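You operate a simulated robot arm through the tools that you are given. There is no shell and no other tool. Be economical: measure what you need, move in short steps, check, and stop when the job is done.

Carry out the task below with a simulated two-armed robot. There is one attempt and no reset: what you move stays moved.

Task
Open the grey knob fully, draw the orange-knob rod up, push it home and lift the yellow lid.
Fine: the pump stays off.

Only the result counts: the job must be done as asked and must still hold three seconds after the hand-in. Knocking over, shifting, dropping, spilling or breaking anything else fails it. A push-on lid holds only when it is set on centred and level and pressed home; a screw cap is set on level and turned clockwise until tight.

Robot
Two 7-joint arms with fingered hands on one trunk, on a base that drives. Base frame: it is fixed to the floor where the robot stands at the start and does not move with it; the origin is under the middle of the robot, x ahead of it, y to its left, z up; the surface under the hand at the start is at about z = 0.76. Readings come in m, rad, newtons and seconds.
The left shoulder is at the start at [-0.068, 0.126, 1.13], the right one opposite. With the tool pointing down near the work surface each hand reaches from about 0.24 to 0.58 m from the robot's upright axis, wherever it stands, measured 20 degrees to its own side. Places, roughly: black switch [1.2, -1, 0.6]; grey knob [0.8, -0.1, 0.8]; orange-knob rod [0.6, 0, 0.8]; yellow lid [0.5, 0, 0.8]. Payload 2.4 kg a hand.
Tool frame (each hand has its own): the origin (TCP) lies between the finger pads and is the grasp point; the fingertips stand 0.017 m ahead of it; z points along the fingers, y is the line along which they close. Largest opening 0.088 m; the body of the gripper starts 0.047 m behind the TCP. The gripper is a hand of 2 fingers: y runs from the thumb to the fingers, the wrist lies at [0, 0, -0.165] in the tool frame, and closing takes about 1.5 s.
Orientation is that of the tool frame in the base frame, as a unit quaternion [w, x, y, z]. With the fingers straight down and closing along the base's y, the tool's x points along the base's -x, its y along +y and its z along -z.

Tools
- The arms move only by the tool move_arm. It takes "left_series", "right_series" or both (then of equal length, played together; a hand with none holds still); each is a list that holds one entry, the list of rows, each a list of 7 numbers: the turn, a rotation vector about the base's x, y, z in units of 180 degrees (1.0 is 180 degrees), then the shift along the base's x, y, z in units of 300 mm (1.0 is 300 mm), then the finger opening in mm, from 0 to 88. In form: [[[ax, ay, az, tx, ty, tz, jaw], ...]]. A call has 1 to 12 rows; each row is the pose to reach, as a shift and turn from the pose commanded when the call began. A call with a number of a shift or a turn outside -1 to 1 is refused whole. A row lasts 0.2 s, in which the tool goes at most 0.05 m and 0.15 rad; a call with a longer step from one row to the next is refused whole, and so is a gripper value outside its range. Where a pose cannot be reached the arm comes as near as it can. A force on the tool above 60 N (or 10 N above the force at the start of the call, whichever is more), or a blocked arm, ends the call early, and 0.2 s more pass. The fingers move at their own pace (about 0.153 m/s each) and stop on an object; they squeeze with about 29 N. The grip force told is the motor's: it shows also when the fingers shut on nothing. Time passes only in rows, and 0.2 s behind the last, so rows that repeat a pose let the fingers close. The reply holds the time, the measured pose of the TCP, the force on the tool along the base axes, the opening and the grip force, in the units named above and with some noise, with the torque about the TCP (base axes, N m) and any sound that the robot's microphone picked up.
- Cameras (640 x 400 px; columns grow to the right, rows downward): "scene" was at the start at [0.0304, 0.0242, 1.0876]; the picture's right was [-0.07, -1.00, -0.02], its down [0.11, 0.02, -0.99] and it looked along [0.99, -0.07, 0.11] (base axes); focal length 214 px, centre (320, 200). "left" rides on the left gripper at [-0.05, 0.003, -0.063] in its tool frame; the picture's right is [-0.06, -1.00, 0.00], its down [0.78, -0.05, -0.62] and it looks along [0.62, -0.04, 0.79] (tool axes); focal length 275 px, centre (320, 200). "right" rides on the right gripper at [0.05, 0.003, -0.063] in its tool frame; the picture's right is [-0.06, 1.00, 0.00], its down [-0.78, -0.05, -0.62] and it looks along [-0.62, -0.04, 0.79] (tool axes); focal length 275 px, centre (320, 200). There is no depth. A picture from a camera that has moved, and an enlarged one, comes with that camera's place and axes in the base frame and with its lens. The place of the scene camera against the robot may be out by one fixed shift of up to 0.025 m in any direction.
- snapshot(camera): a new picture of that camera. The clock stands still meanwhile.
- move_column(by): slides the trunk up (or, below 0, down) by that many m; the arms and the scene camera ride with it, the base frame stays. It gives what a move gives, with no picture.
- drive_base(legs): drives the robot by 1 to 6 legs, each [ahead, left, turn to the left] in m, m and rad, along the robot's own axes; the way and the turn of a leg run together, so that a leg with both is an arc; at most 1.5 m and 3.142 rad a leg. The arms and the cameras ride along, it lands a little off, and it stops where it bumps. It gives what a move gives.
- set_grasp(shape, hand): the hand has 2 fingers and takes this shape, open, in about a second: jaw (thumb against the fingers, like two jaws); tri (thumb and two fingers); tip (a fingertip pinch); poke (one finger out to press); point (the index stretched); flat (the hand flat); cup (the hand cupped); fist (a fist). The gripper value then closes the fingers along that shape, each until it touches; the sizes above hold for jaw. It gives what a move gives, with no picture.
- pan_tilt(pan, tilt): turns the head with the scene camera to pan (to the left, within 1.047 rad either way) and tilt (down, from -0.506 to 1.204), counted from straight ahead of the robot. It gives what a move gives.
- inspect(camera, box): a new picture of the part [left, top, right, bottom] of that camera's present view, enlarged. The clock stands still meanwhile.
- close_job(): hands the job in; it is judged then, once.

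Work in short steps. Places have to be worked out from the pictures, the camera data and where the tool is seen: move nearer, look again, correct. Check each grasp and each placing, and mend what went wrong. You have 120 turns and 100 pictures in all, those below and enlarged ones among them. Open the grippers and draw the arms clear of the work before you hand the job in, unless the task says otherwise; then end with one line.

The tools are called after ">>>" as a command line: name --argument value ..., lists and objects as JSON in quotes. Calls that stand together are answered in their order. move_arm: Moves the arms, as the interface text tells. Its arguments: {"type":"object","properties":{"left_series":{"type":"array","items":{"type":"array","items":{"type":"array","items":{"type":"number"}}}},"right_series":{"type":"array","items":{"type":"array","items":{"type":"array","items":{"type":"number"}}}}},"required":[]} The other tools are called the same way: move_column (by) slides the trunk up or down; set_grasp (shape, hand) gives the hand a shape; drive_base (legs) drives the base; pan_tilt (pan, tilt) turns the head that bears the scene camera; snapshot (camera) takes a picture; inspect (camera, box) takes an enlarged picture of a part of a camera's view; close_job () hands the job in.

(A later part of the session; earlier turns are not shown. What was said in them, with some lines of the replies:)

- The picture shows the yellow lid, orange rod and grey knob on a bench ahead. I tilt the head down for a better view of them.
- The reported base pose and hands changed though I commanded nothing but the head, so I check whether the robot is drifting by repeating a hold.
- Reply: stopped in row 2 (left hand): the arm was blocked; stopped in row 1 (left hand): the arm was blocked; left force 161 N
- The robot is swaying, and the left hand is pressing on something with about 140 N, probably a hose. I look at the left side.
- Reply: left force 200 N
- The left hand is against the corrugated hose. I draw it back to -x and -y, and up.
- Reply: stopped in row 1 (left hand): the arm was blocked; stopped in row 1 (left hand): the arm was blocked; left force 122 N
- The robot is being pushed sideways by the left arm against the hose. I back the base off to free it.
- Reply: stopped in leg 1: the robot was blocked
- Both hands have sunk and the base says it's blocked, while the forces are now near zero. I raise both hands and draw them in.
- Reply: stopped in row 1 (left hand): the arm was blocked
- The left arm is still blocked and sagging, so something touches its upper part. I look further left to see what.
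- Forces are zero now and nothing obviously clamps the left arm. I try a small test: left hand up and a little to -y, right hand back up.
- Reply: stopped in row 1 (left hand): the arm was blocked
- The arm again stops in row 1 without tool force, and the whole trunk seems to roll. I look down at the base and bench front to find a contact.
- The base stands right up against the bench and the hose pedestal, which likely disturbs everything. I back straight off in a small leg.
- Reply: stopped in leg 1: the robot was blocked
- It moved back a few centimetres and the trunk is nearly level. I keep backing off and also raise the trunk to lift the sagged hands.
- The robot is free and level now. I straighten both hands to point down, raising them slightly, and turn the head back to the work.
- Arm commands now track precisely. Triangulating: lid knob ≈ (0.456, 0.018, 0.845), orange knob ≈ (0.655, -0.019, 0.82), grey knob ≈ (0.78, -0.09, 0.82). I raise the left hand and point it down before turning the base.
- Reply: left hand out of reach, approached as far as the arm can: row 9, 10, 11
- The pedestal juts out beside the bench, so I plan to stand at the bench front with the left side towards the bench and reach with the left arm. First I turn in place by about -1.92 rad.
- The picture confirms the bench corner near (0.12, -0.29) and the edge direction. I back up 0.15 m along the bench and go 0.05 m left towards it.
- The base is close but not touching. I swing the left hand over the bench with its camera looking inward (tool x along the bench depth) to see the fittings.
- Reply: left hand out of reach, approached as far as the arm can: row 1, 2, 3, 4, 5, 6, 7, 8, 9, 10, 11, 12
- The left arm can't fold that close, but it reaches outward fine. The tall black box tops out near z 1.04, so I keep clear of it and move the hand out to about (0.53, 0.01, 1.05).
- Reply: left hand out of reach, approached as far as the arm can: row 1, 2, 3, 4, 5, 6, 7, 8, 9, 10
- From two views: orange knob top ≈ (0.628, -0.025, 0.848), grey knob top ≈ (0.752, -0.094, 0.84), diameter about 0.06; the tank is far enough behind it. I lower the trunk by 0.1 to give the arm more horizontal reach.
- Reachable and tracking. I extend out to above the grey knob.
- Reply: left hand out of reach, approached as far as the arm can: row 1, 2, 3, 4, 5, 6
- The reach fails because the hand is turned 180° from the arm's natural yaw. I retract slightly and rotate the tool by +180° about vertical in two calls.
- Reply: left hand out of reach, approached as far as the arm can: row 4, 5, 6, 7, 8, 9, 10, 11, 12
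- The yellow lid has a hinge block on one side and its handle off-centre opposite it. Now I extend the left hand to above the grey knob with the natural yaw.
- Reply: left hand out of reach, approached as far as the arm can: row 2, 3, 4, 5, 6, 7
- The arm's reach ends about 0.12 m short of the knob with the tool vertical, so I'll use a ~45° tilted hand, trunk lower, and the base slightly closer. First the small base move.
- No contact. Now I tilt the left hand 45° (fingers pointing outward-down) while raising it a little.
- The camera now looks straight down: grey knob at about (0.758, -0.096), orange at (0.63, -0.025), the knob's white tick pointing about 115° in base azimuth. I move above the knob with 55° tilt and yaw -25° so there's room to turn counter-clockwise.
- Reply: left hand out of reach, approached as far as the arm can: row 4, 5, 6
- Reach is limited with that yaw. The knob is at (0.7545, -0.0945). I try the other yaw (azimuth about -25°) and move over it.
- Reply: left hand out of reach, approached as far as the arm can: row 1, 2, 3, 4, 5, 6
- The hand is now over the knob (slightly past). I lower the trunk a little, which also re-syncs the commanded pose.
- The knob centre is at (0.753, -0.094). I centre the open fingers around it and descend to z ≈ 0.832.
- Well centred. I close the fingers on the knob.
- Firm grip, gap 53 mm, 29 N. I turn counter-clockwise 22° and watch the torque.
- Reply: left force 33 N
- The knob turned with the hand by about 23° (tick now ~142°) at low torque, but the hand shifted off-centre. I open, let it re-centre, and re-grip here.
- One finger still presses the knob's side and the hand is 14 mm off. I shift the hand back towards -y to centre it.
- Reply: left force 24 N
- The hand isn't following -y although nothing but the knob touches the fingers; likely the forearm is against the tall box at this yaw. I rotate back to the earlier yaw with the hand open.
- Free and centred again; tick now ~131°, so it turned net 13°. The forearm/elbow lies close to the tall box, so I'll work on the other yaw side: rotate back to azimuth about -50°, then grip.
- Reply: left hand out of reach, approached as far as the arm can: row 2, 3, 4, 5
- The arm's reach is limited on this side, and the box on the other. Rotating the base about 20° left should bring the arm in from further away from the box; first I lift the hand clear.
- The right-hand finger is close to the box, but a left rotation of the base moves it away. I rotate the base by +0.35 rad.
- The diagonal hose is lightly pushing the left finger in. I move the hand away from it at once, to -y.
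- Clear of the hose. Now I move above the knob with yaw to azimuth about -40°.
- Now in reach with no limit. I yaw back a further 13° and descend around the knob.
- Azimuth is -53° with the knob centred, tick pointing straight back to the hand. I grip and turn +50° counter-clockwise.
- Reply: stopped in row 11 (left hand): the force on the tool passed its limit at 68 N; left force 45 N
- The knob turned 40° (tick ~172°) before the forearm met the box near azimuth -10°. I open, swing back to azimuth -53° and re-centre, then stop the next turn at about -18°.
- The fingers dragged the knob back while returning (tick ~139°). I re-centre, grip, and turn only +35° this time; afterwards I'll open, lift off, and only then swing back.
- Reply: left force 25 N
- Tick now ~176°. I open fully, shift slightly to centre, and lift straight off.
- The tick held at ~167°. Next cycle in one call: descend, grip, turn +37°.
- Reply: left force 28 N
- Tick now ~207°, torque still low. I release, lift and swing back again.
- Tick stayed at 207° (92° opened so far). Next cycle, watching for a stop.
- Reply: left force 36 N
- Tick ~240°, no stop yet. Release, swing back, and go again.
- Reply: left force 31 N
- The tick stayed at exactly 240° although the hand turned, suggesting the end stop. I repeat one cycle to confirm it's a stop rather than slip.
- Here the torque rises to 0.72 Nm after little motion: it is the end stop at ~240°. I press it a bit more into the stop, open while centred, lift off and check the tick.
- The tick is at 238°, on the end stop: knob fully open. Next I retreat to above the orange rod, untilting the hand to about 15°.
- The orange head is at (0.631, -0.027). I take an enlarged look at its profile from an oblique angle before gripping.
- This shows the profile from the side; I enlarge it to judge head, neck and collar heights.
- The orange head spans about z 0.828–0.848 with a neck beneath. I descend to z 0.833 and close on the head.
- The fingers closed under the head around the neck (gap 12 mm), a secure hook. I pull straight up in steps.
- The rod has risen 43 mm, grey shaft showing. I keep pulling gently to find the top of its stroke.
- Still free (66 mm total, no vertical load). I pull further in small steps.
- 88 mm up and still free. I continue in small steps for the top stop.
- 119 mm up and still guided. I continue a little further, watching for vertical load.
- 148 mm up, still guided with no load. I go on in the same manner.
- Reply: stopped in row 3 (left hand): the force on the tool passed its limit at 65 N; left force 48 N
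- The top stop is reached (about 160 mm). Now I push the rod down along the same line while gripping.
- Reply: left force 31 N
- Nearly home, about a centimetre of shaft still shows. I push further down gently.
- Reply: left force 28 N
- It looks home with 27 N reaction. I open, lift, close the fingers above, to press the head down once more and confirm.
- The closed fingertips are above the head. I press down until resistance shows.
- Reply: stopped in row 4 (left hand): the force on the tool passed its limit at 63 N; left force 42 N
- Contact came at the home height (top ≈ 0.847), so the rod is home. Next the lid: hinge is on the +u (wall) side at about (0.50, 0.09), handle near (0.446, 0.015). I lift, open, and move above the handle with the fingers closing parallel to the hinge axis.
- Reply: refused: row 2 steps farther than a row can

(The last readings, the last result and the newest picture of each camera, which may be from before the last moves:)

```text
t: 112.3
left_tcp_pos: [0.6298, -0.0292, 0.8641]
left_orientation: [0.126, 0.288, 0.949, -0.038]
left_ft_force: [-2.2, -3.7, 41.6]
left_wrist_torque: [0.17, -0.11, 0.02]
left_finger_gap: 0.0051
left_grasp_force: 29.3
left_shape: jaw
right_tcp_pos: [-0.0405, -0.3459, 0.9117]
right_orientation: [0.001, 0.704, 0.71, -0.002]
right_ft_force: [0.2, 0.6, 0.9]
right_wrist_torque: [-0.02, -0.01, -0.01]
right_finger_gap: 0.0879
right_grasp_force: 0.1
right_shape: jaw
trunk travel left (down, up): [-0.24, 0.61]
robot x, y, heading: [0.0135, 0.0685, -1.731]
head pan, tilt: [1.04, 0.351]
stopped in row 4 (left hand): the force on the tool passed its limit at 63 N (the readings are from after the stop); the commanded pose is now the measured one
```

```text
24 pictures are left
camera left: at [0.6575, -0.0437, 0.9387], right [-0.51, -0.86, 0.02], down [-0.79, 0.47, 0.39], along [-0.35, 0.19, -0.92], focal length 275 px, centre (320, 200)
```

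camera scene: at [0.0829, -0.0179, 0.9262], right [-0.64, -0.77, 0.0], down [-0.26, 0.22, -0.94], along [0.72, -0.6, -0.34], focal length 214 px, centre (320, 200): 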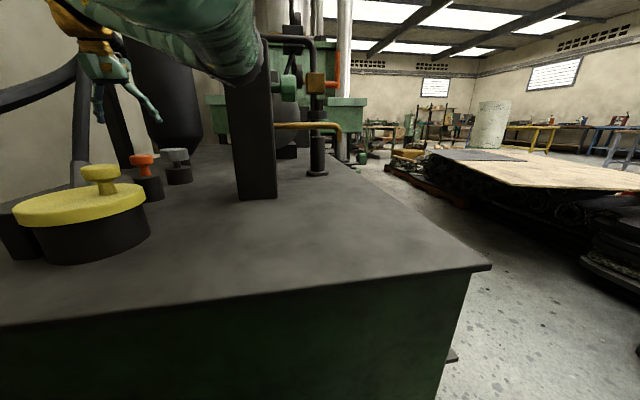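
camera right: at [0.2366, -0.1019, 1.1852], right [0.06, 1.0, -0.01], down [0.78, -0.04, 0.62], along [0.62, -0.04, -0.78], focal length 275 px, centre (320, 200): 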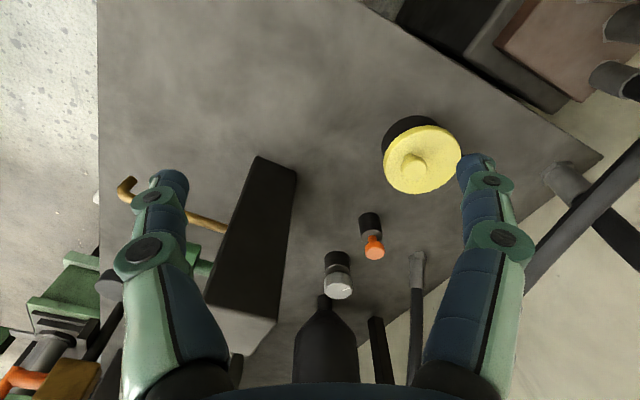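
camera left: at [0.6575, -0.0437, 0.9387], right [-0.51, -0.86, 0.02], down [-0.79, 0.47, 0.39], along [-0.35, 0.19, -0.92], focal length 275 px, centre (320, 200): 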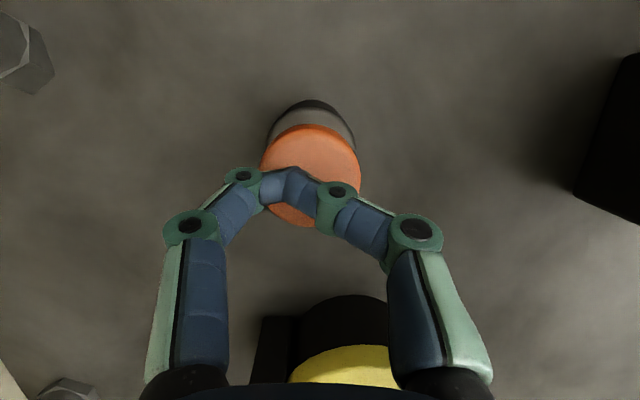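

A row was slightly too long; I spread the rotation over 11 rows and resend.

>>> move_arm --left_series '[[[0, 0, 0, 0, 0, 0.12, 0], [0.0082, 0.0019, -0.0433, -0.03, 0.01, 0.2, 0], [0.0164, 0.0038, -0.0866, -0.09, 0.02, 0.287, 40], [0.0246, 0.0058, -0.1298, -0.16, 0.035, 0.287, 60], [0.0327, 0.0077, -0.1731, -0.23, 0.05, 0.287, 60], [0.0409, 0.0096, -0.2164, -0.3, 0.07, 0.287, 60], [0.0491, 0.0115, -0.2596, -0.37, 0.09, 0.287, 60], [0.0573, 0.0134, -0.3029, -0.44, 0.105, 0.287, 60], [0.0655, 0.0153, -0.3462, -0.51, 0.12, 0.287, 60], [0.0736, 0.0173, -0.3895, -0.57, 0.135, 0.287, 60], [0.0818, 0.0192, -0.4327, -0.613, 0.147, 0.287, 60], [0.09, 0.0211, -0.476, -0.613, 0.147, 0.287, 60]]]'

>>> snapshot --camera "left"

```text
t: 114.9
left_tcp_pos: [0.4478, 0.0153, 0.9445]
left_orientation: [-0.005, 0.866, 0.5, 0.0]
left_ft_force: [0.7, 0.4, -0.4]
left_wrist_torque: [-0.01, 0.02, 0.03]
left_finger_gap: 0.0595
left_grasp_force: 0.1
left_shape: jaw
right_tcp_pos: [-0.0353, -0.3457, 0.9113]
right_orientation: [0.0, 0.704, 0.71, -0.003]
right_ft_force: [0.2, 0.9, 0.4]
right_wrist_torque: [-0.01, -0.04, 0.02]
right_finger_gap: 0.0879
right_grasp_force: 0.0
right_shape: jaw
trunk travel left (down, up): [-0.24, 0.61]
robot x, y, heading: [0.0132, 0.07, -1.735]
head pan, tilt: [1.04, 0.351]
```

```text
23 pictures are left
camera left: at [0.4249, -0.0298, 1.0088], right [-0.9, 0.45, 0.01], down [0.35, 0.7, 0.62], along [0.27, 0.56, -0.78], focal length 275 px, centre (320, 200)
```

left: 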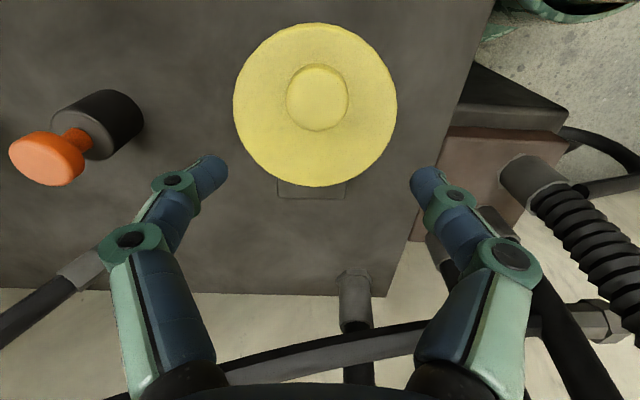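

The handle is at (0.449, 0.018), hinge block on the far side at about (0.498, 0.104). I descend around the handle and close on its neck.

>>> move_arm --left_series '[[[0, 0, 0, 0.004, 0.008, -0.1, 60], [0, 0, 0, 0.004, 0.008, -0.2, 60], [0, 0, 0, 0.004, 0.008, -0.3, 60], [0, 0, 0, 0.004, 0.008, -0.37, 60], [0, 0, 0, 0.004, 0.008, -0.37, 60], [0, 0, 0, 0.004, 0.008, -0.37, 5], [0, 0, 0, 0.004, 0.008, -0.37, 5], [0, 0, 0, 0.004, 0.008, -0.37, 5], [0, 0, 0, 0.004, 0.008, -0.37, 5]]]'

>>> snapshot --camera "left"

```text
t: 116.0
left_tcp_pos: [0.4481, 0.0176, 0.8423]
left_orientation: [-0.005, 0.866, 0.5, 0.01]
left_ft_force: [-2.3, -10.4, 52.7]
left_wrist_torque: [0.11, 0.57, 0.25]
left_finger_gap: 0.0555
left_grasp_force: 0.1
left_shape: jaw
right_tcp_pos: [-0.0414, -0.3464, 0.9113]
right_orientation: [0.0, 0.705, 0.709, -0.002]
right_ft_force: [0.9, -0.3, 0.4]
right_wrist_torque: [0.02, -0.01, 0.0]
right_finger_gap: 0.0879
right_grasp_force: 0.0
right_shape: jaw
trunk travel left (down, up): [-0.24, 0.61]
robot x, y, heading: [0.0154, 0.0685, -1.733]
head pan, tilt: [1.04, 0.351]
stopped in row 5 (left hand): the force on the tool passed its limit at 64 N (the readings are from after the stop); the commanded pose is now the measured one
```

```text
22 pictures are left
camera left: at [0.4254, -0.0273, 0.9046], right [-0.9, 0.45, 0.0], down [0.34, 0.69, 0.64], along [0.28, 0.57, -0.77], focal length 275 px, centre (320, 200)
```

left: 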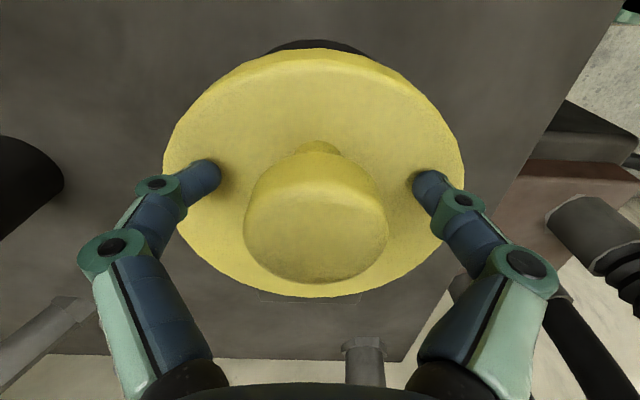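

The tips touched the lid plate (top ≈ 0.824); the handle top is then ≈ 0.859 at (0.445, 0.011). I raise 6 mm, centre and close on the neck.

>>> move_arm --left_series '[[[0, 0, 0, 0, 0, 0.02, 60], [0, 0, 0, -0.01, -0.02, 0.02, 60], [0, 0, 0, -0.01, -0.02, 0.02, 60], [0, 0, 0, -0.01, -0.02, 0.02, 5], [0, 0, 0, -0.01, -0.02, 0.02, 5], [0, 0, 0, -0.01, -0.02, 0.02, 5], [0, 0, 0, -0.01, -0.02, 0.02, 5]]]'

>>> snapshot --camera "left"

```text
t: 117.6
left_tcp_pos: [0.4449, 0.0118, 0.8437]
left_orientation: [-0.006, 0.865, 0.501, 0.006]
left_ft_force: [-7.0, -8.6, 0.3]
left_wrist_torque: [-0.16, -0.02, -0.02]
left_finger_gap: 0.0181
left_grasp_force: 28.5
left_shape: jaw
right_tcp_pos: [-0.0384, -0.3471, 0.9102]
right_orientation: [-0.001, 0.704, 0.711, -0.003]
right_ft_force: [0.8, 0.5, 0.9]
right_wrist_torque: [0.0, -0.01, -0.03]
right_finger_gap: 0.0879
right_grasp_force: 0.0
right_shape: jaw
trunk travel left (down, up): [-0.24, 0.61]
robot x, y, heading: [0.0119, 0.0692, -1.736]
head pan, tilt: [1.04, 0.351]
```

```text
21 pictures are left
camera left: at [0.4232, -0.0337, 0.9068], right [-0.9, 0.44, 0.0], down [0.35, 0.69, 0.63], along [0.28, 0.57, -0.78], focal length 275 px, centre (320, 200)
```

left: 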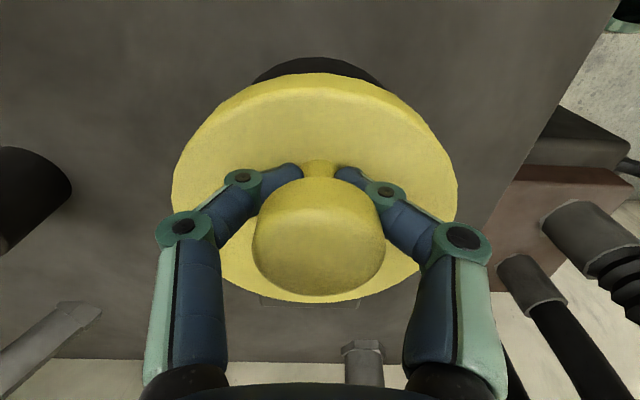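

The neck is gripped (gap 18 mm). I begin the lift with a small arc: up 22 mm and 11 mm towards the hinge.

>>> move_arm --left_series '[[[0, 0, 0, 0.004, 0.007, 0.018, 5], [0, 0, 0, 0.008, 0.014, 0.037, 5], [0, 0, 0, 0.013, 0.022, 0.055, 5], [0, 0, 0, 0.018, 0.031, 0.073, 5], [0, 0, 0, 0.018, 0.031, 0.073, 5]]]'

>>> inspect --camera "scene" --box '[0, 60, 220, 270]'

```text
t: 118.8
left_tcp_pos: [0.4509, 0.0209, 0.8664]
left_orientation: [-0.006, 0.865, 0.501, 0.005]
left_ft_force: [-14.0, -20.2, 9.8]
left_wrist_torque: [-0.28, 0.11, -0.01]
left_finger_gap: 0.0181
left_grasp_force: 29.3
left_shape: jaw
right_tcp_pos: [-0.0397, -0.3474, 0.9103]
right_orientation: [-0.001, 0.704, 0.71, -0.002]
right_ft_force: [-0.7, -0.9, -0.8]
right_wrist_torque: [0.02, 0.04, 0.01]
right_finger_gap: 0.0883
right_grasp_force: 0.0
right_shape: jaw
trunk travel left (down, up): [-0.24, 0.61]
robot x, y, heading: [0.0118, 0.0702, -1.736]
head pan, tilt: [1.04, 0.351]
```

```text
1.90 times, centred on (110, 165) of scene
camera zoom: at [0.0811, -0.0199, 0.9261], right [-0.64, -0.77, 0.0], down [-0.26, 0.22, -0.94], along [0.72, -0.6, -0.34], focal length 408 px, centre (720, 267)
```

zoom: 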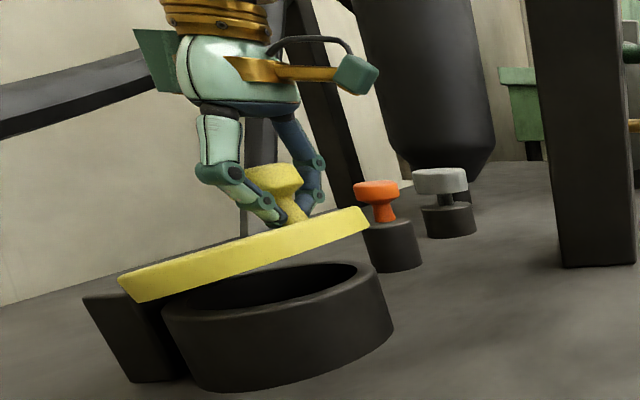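

The lid is hinged and is coming up. I follow the arc further to about 45°.

>>> move_arm --left_series '[[[0, 0, 0, 0.01, 0.018, 0.04, 5], [0, 0, 0, 0.023, 0.04, 0.08, 5], [0, 0, 0, 0.04, 0.07, 0.112, 5], [0, 0, 0, 0.06, 0.104, 0.137, 5], [0, 0, 0, 0.06, 0.104, 0.137, 5]]]'

>>> inspect --camera "scene" --box '[0, 40, 220, 250]'

```text
t: 120.0
left_tcp_pos: [0.4709, 0.0529, 0.9075]
left_orientation: [-0.007, 0.865, 0.502, 0.007]
left_ft_force: [-6.9, -0.9, 6.9]
left_wrist_torque: [-0.09, 0.08, 0.06]
left_finger_gap: 0.0178
left_grasp_force: 29.2
left_shape: jaw
right_tcp_pos: [-0.0373, -0.3469, 0.9106]
right_orientation: [0.001, 0.704, 0.711, -0.003]
right_ft_force: [0.0, 0.1, 0.4]
right_wrist_torque: [-0.02, -0.01, 0.0]
right_finger_gap: 0.0881
right_grasp_force: 0.0
right_shape: jaw
trunk travel left (down, up): [-0.24, 0.61]
robot x, y, heading: [0.0106, 0.0675, -1.732]
head pan, tilt: [1.04, 0.351]
```

```text
1.90 times, centred on (110, 145) of scene
camera zoom: at [0.0819, -0.0181, 0.9262], right [-0.64, -0.77, 0.0], down [-0.26, 0.22, -0.94], along [0.72, -0.6, -0.34], focal length 408 px, centre (720, 305)
```

zoom: 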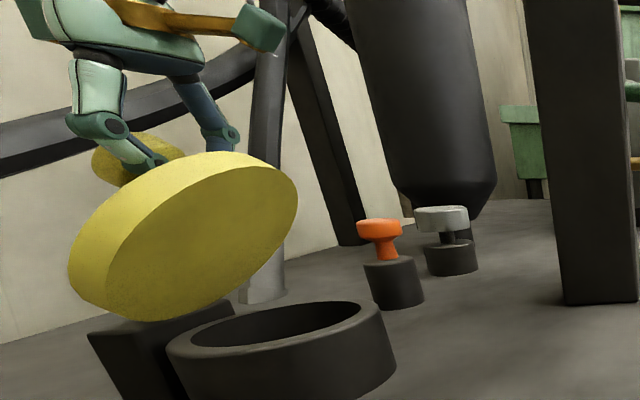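

The lid is at roughly 50–60° with small forces. I continue the arc to about 80°, minding the hose behind.

>>> move_arm --left_series '[[[0, 0, 0, 0.025, 0.043, 0.025, 5], [0, 0, 0, 0.05, 0.087, 0.04, 5], [0, 0, 0, 0.075, 0.13, 0.047, 5], [0, 0, 0, 0.1, 0.173, 0.047, 5], [0, 0, 0, 0.1, 0.173, 0.047, 5]]]'

>>> inspect --camera "scene" --box '[0, 40, 220, 250]'

>>> snapshot --camera "left"

```text
t: 121.2
left_tcp_pos: [0.5008, 0.1047, 0.9215]
left_orientation: [-0.007, 0.866, 0.501, 0.006]
left_ft_force: [0.7, 0.1, 2.0]
left_wrist_torque: [-0.06, 0.0, 0.02]
left_finger_gap: 0.0138
left_grasp_force: 28.9
left_shape: jaw
right_tcp_pos: [-0.0373, -0.3468, 0.9102]
right_orientation: [0.0, 0.704, 0.71, -0.003]
right_ft_force: [-0.4, -0.6, -0.3]
right_wrist_torque: [-0.01, -0.01, -0.02]
right_finger_gap: 0.0877
right_grasp_force: 0.1
right_shape: jaw
trunk travel left (down, up): [-0.24, 0.61]
robot x, y, heading: [0.011, 0.0701, -1.735]
head pan, tilt: [1.04, 0.351]
```

```text
1.90 times, centred on (110, 145) of scene
camera zoom: at [0.0828, -0.0182, 0.9261], right [-0.64, -0.77, 0.0], down [-0.26, 0.22, -0.94], along [0.72, -0.6, -0.34], focal length 408 px, centre (720, 305)
```

zoom: 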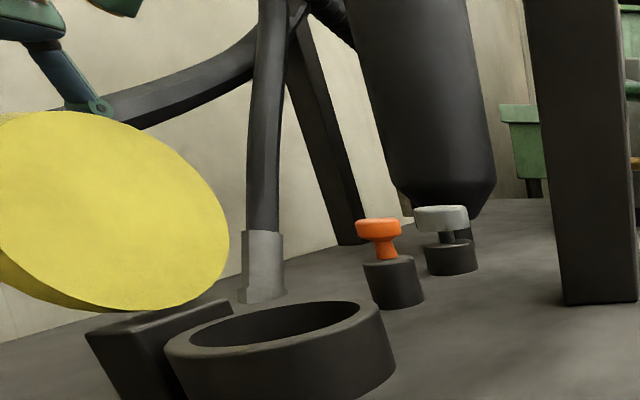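

```text
17 pictures are left
camera left: at [0.4786, 0.0596, 0.9846], right [-0.9, 0.44, 0.0], down [0.35, 0.69, 0.63], along [0.28, 0.57, -0.78], focal length 275 px, centre (320, 200)
```

left: 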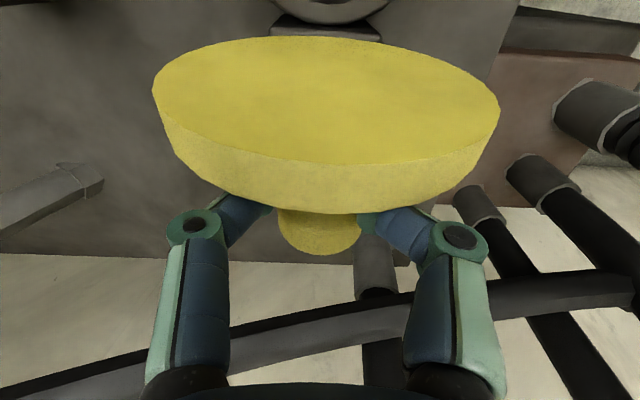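

The lid is close to upright with negligible force. I push it a bit further so it goes past vertical.

>>> move_arm --left_series '[[[0, 0, 0, 0.017, 0.029, 0, 5], [0, 0, 0, 0.033, 0.058, -0.005, 5], [0, 0, 0, 0.05, 0.087, -0.015, 5], [0, 0, 0, 0.067, 0.115, -0.03, 5], [0, 0, 0, 0.067, 0.115, -0.03, 5]]]'

>>> snapshot --camera "left"

>>> pan_tilt --pan 1.04 --tilt 0.0

>>> snapshot --camera "scene"

```text
t: 122.4
left_tcp_pos: [0.5156, 0.1317, 0.9176]
left_orientation: [-0.007, 0.866, 0.5, 0.011]
left_ft_force: [-20.8, -21.7, 24.6]
left_wrist_torque: [-0.15, 0.24, 0.05]
left_finger_gap: 0.013
left_grasp_force: 29.1
left_shape: jaw
right_tcp_pos: [-0.0453, -0.3534, 0.9085]
right_orientation: [-0.001, 0.706, 0.708, 0.001]
right_ft_force: [0.4, 0.7, 0.4]
right_wrist_torque: [-0.02, 0.03, 0.01]
right_finger_gap: 0.0881
right_grasp_force: 0.2
right_shape: jaw
trunk travel left (down, up): [-0.24, 0.61]
robot x, y, heading: [0.0134, 0.0663, -1.742]
head pan, tilt: [1.04, 0.351]
```

```text
16 pictures are left
camera left: at [0.4926, 0.0858, 0.9803], right [-0.89, 0.45, 0.0], down [0.34, 0.69, 0.64], along [0.29, 0.57, -0.77], focal length 275 px, centre (320, 200)
```

left: 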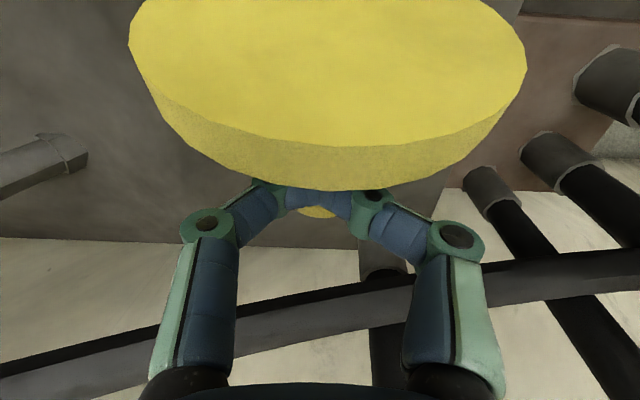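

```text
t: 123.2
left_tcp_pos: [0.516, 0.1315, 0.9187]
left_orientation: [-0.007, 0.867, 0.498, 0.011]
left_ft_force: [-20.5, -20.5, 27.6]
left_wrist_torque: [-0.15, 0.22, 0.08]
left_finger_gap: 0.0136
left_grasp_force: 28.8
left_shape: jaw
right_tcp_pos: [-0.0458, -0.3511, 0.9074]
right_orientation: [-0.001, 0.707, 0.707, 0.001]
right_ft_force: [-0.1, -0.9, -0.3]
right_wrist_torque: [0.07, -0.01, 0.02]
right_finger_gap: 0.0882
right_grasp_force: 0.0
right_shape: jaw
trunk travel left (down, up): [-0.24, 0.61]
robot x, y, heading: [0.0106, 0.0699, -1.745]
head pan, tilt: [1.04, 0.0]
```

```text
15 pictures are left
camera scene: at [0.076, -0.0243, 0.94], right [-0.64, -0.77, -0.01], down [-0.15, 0.14, -0.98], along [0.75, -0.63, -0.2], focal length 214 px, centre (320, 200)
```

scene: 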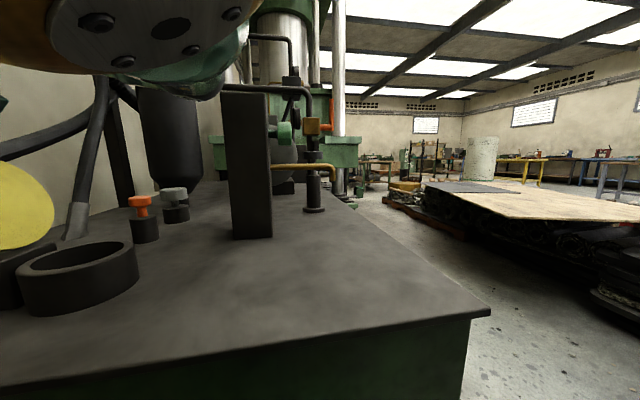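

The lid seems at its end of travel (reaction ~30 N). I ease back slightly, open the fingers, and see whether it stays.

>>> move_arm --left_series '[[[0, 0, 0, -0.008, -0.014, 0.01, 5], [0, 0, 0, -0.008, -0.014, 0.02, 5], [0, 0, 0, -0.008, -0.014, 0.02, 30], [0, 0, 0, -0.008, -0.014, 0.02, 50], [0, 0, 0, -0.008, -0.014, 0.02, 60], [0, 0, 0, -0.008, -0.014, 0.02, 60]]]'

>>> snapshot --camera "left"

```text
t: 124.6
left_tcp_pos: [0.5147, 0.1304, 0.9184]
left_orientation: [-0.007, 0.865, 0.501, 0.006]
left_ft_force: [-0.2, 0.0, -0.7]
left_wrist_torque: [0.0, 0.0, -0.03]
left_finger_gap: 0.0597
left_grasp_force: 0.1
left_shape: jaw
right_tcp_pos: [-0.0405, -0.3506, 0.9078]
right_orientation: [-0.002, 0.704, 0.711, 0.0]
right_ft_force: [0.0, 0.6, 0.5]
right_wrist_torque: [-0.02, -0.01, -0.01]
right_finger_gap: 0.0881
right_grasp_force: 0.1
right_shape: jaw
trunk travel left (down, up): [-0.24, 0.61]
robot x, y, heading: [0.011, 0.0689, -1.734]
head pan, tilt: [1.04, 0.0]
```

```text
14 pictures are left
camera left: at [0.4928, 0.0851, 0.9813], right [-0.9, 0.44, 0.0], down [0.34, 0.69, 0.63], along [0.28, 0.57, -0.77], focal length 275 px, centre (320, 200)
```

left: 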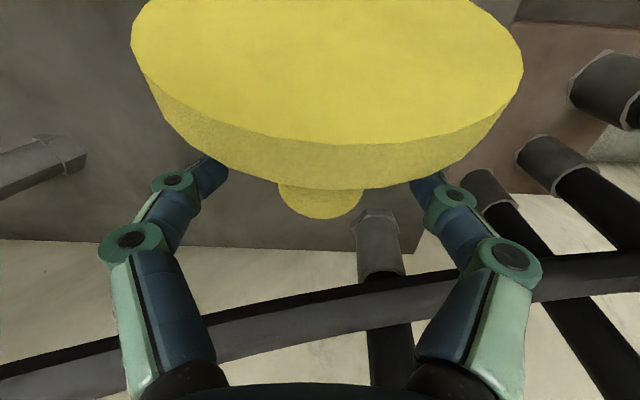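

The lid stays up on its own with no contact force. I draw the hand straight up, slightly away from the lid's back.

>>> move_arm --left_series '[[[0, 0, 0, 0.005, 0.009, 0.05, 60], [0, 0, 0, 0.01, 0.017, 0.12, 60], [0, 0, 0, 0.01, 0.017, 0.2, 60], [0, 0, 0, 0.01, 0.017, 0.28, 60], [0, 0, 0, 0.01, 0.017, 0.36, 60], [0, 0, 0, 0.01, 0.017, 0.36, 60]]]'

>>> snapshot --camera "left"

```text
t: 126.0
left_tcp_pos: [0.5248, 0.1266, 1.027]
left_orientation: [-0.01, 0.87, 0.493, 0.007]
left_ft_force: [-0.1, 0.3, -0.2]
left_wrist_torque: [-0.01, 0.02, 0.02]
left_finger_gap: 0.0594
left_grasp_force: 0.1
left_shape: jaw
right_tcp_pos: [-0.0414, -0.3524, 0.9072]
right_orientation: [-0.004, 0.71, 0.704, 0.0]
right_ft_force: [-0.2, -0.6, -0.8]
right_wrist_torque: [0.04, 0.02, 0.01]
right_finger_gap: 0.0881
right_grasp_force: 0.0
right_shape: jaw
trunk travel left (down, up): [-0.24, 0.61]
robot x, y, heading: [0.0175, 0.0706, -1.746]
head pan, tilt: [1.04, 0.0]
```

```text
13 pictures are left
camera left: at [0.5017, 0.0805, 1.0895], right [-0.89, 0.46, 0.01], down [0.36, 0.68, 0.64], along [0.29, 0.57, -0.77], focal length 275 px, centre (320, 200)
```

left: 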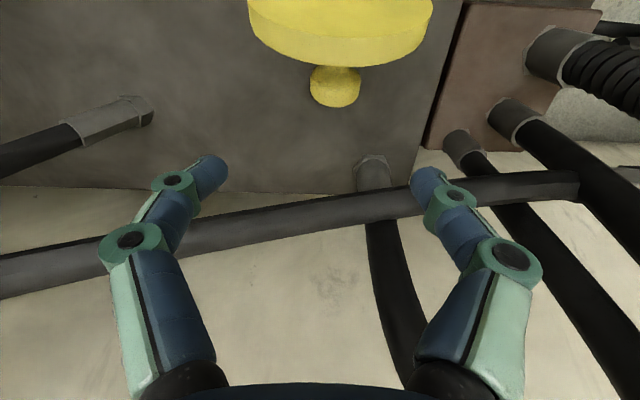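

The lid stays upright. I move the hand back over the lid away from the hoses, well above it.

>>> move_arm --left_series '[[[0, 0, 0, 0, -0.03, 0.03, 60], [0, 0, 0, -0.03, -0.1, 0.05, 60], [0, 0, 0, -0.06, -0.18, 0.07, 60], [0, 0, 0, -0.1, -0.26, 0.07, 60], [0, 0, 0, -0.15, -0.35, 0.07, 60], [0, 0, 0, -0.2, -0.45, 0.07, 60], [0, 0, 0, -0.26, -0.55, 0.07, 60], [0, 0, 0, -0.26, -0.55, 0.07, 60]]]'

>>> snapshot --camera "left"

```text
t: 127.8
left_tcp_pos: [0.4426, -0.0262, 1.0494]
left_orientation: [-0.006, 0.865, 0.501, 0.005]
left_ft_force: [-0.1, -0.1, -0.4]
left_wrist_torque: [0.01, 0.01, 0.02]
left_finger_gap: 0.0599
left_grasp_force: 0.1
left_shape: jaw
right_tcp_pos: [-0.0377, -0.3471, 0.9117]
right_orientation: [0.0, 0.704, 0.71, -0.003]
right_ft_force: [-0.5, -0.5, 1.1]
right_wrist_torque: [0.01, -0.02, 0.01]
right_finger_gap: 0.0882
right_grasp_force: 0.1
right_shape: jaw
trunk travel left (down, up): [-0.24, 0.61]
robot x, y, heading: [0.0151, 0.0671, -1.735]
head pan, tilt: [1.04, 0.0]
```

```text
12 pictures are left
camera left: at [0.4207, -0.0721, 1.1117], right [-0.9, 0.44, 0.0], down [0.35, 0.69, 0.63], along [0.28, 0.57, -0.78], focal length 275 px, centre (320, 200)
```

left: 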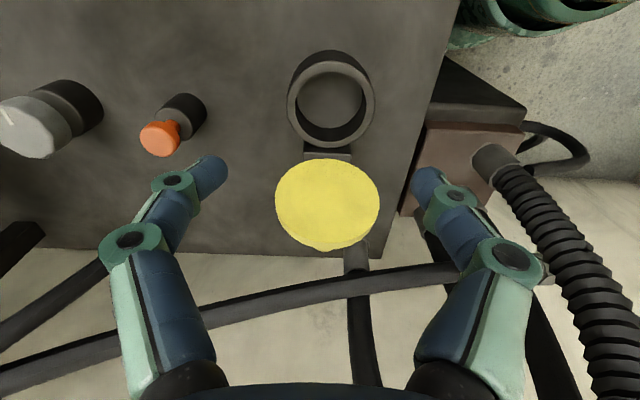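

The lid stands open, rod down, nothing else disturbed. I back the base away from the bench to draw the arms clear.

>>> drive_base --legs '[[0.03, -0.15, 0]]'

>>> inspect --camera "left" --box '[0, 0, 440, 300]'

>>> snapshot --camera "scene"

```text
t: 129.2
left_tcp_pos: [0.2918, -0.0306, 1.0489]
left_orientation: [-0.006, 0.866, 0.501, 0.005]
left_ft_force: [0.0, -0.9, 0.3]
left_wrist_torque: [0.03, -0.05, -0.02]
left_finger_gap: 0.0597
left_grasp_force: 0.1
left_shape: jaw
right_tcp_pos: [-0.1898, -0.35, 0.911]
right_orientation: [0.0, 0.704, 0.71, -0.003]
right_ft_force: [-0.4, 0.6, -0.8]
right_wrist_torque: [-0.02, -0.03, -0.01]
right_finger_gap: 0.088
right_grasp_force: 0.1
right_shape: jaw
trunk travel left (down, up): [-0.24, 0.61]
robot x, y, heading: [-0.1336, 0.066, -1.732]
head pan, tilt: [1.04, 0.0]
```

```text
1.33 times, centred on (220, 150) of left
camera zoom: at [0.2687, -0.0764, 1.1117], right [-0.9, 0.44, 0.0], down [0.35, 0.69, 0.63], along [0.28, 0.57, -0.78], focal length 367 px, centre (453, 267)
```

zoom: 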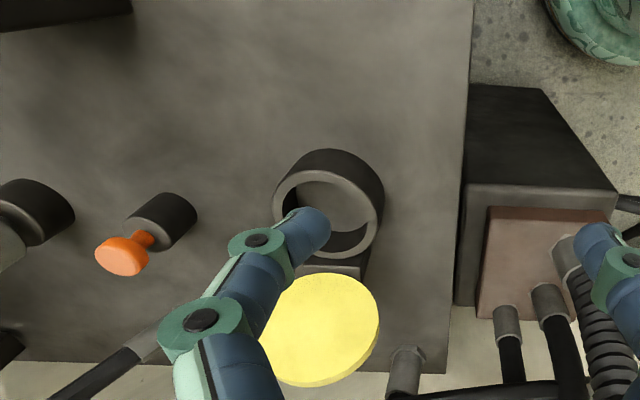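

```text
10 pictures are left
camera scene: at [-0.0644, -0.0165, 0.9406], right [-0.57, -0.82, 0.0], down [-0.16, 0.11, -0.98], along [0.81, -0.56, -0.2], focal length 214 px, centre (320, 200)
```

scene: 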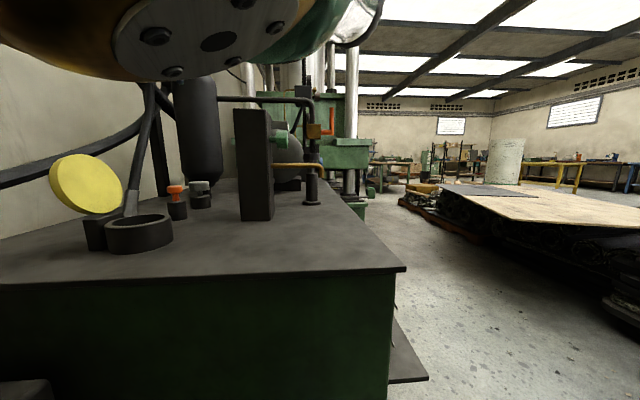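

Lid is open and stable. I enlarge the rod and knob for a final check.

>>> inspect --camera "scene" --box '[150, 165, 230, 225]'

```text
6.67 times, centred on (190, 195) of scene
camera zoom: at [-0.0644, -0.0165, 0.9406], right [-0.57, -0.82, 0.0], down [-0.16, 0.11, -0.98], along [0.81, -0.56, -0.2], focal length 1430 px, centre (1187, 233)
```

zoom: 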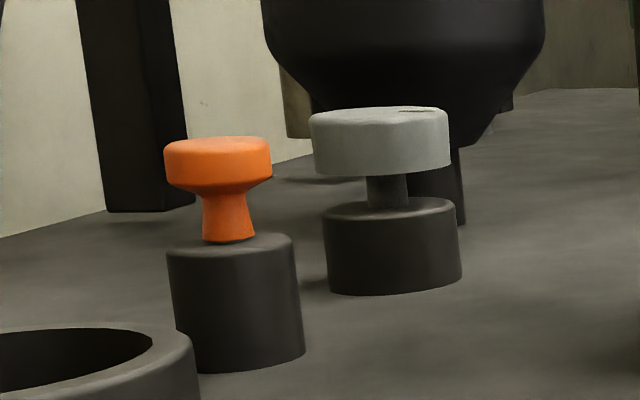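

The rod sits home, the knob tick is at its stop, the lid stands open, and the pump switch was never touched. The hands are open and clear, so I hand in.

>>> close_job

```text
The job is handed in.
```

I opened the grey knob counter-clockwise to its stop, drew the orange rod up to its top stop and pushed it home, and lifted the yellow lid, which stays open by itself; I never touched the pump switch. The left hand pressed hard on a hose for a moment at the start (about 140 N), and the left arm later appeared to lean on the tall black box while turning the knob. Nothing looked moved in the pictures afterwards.
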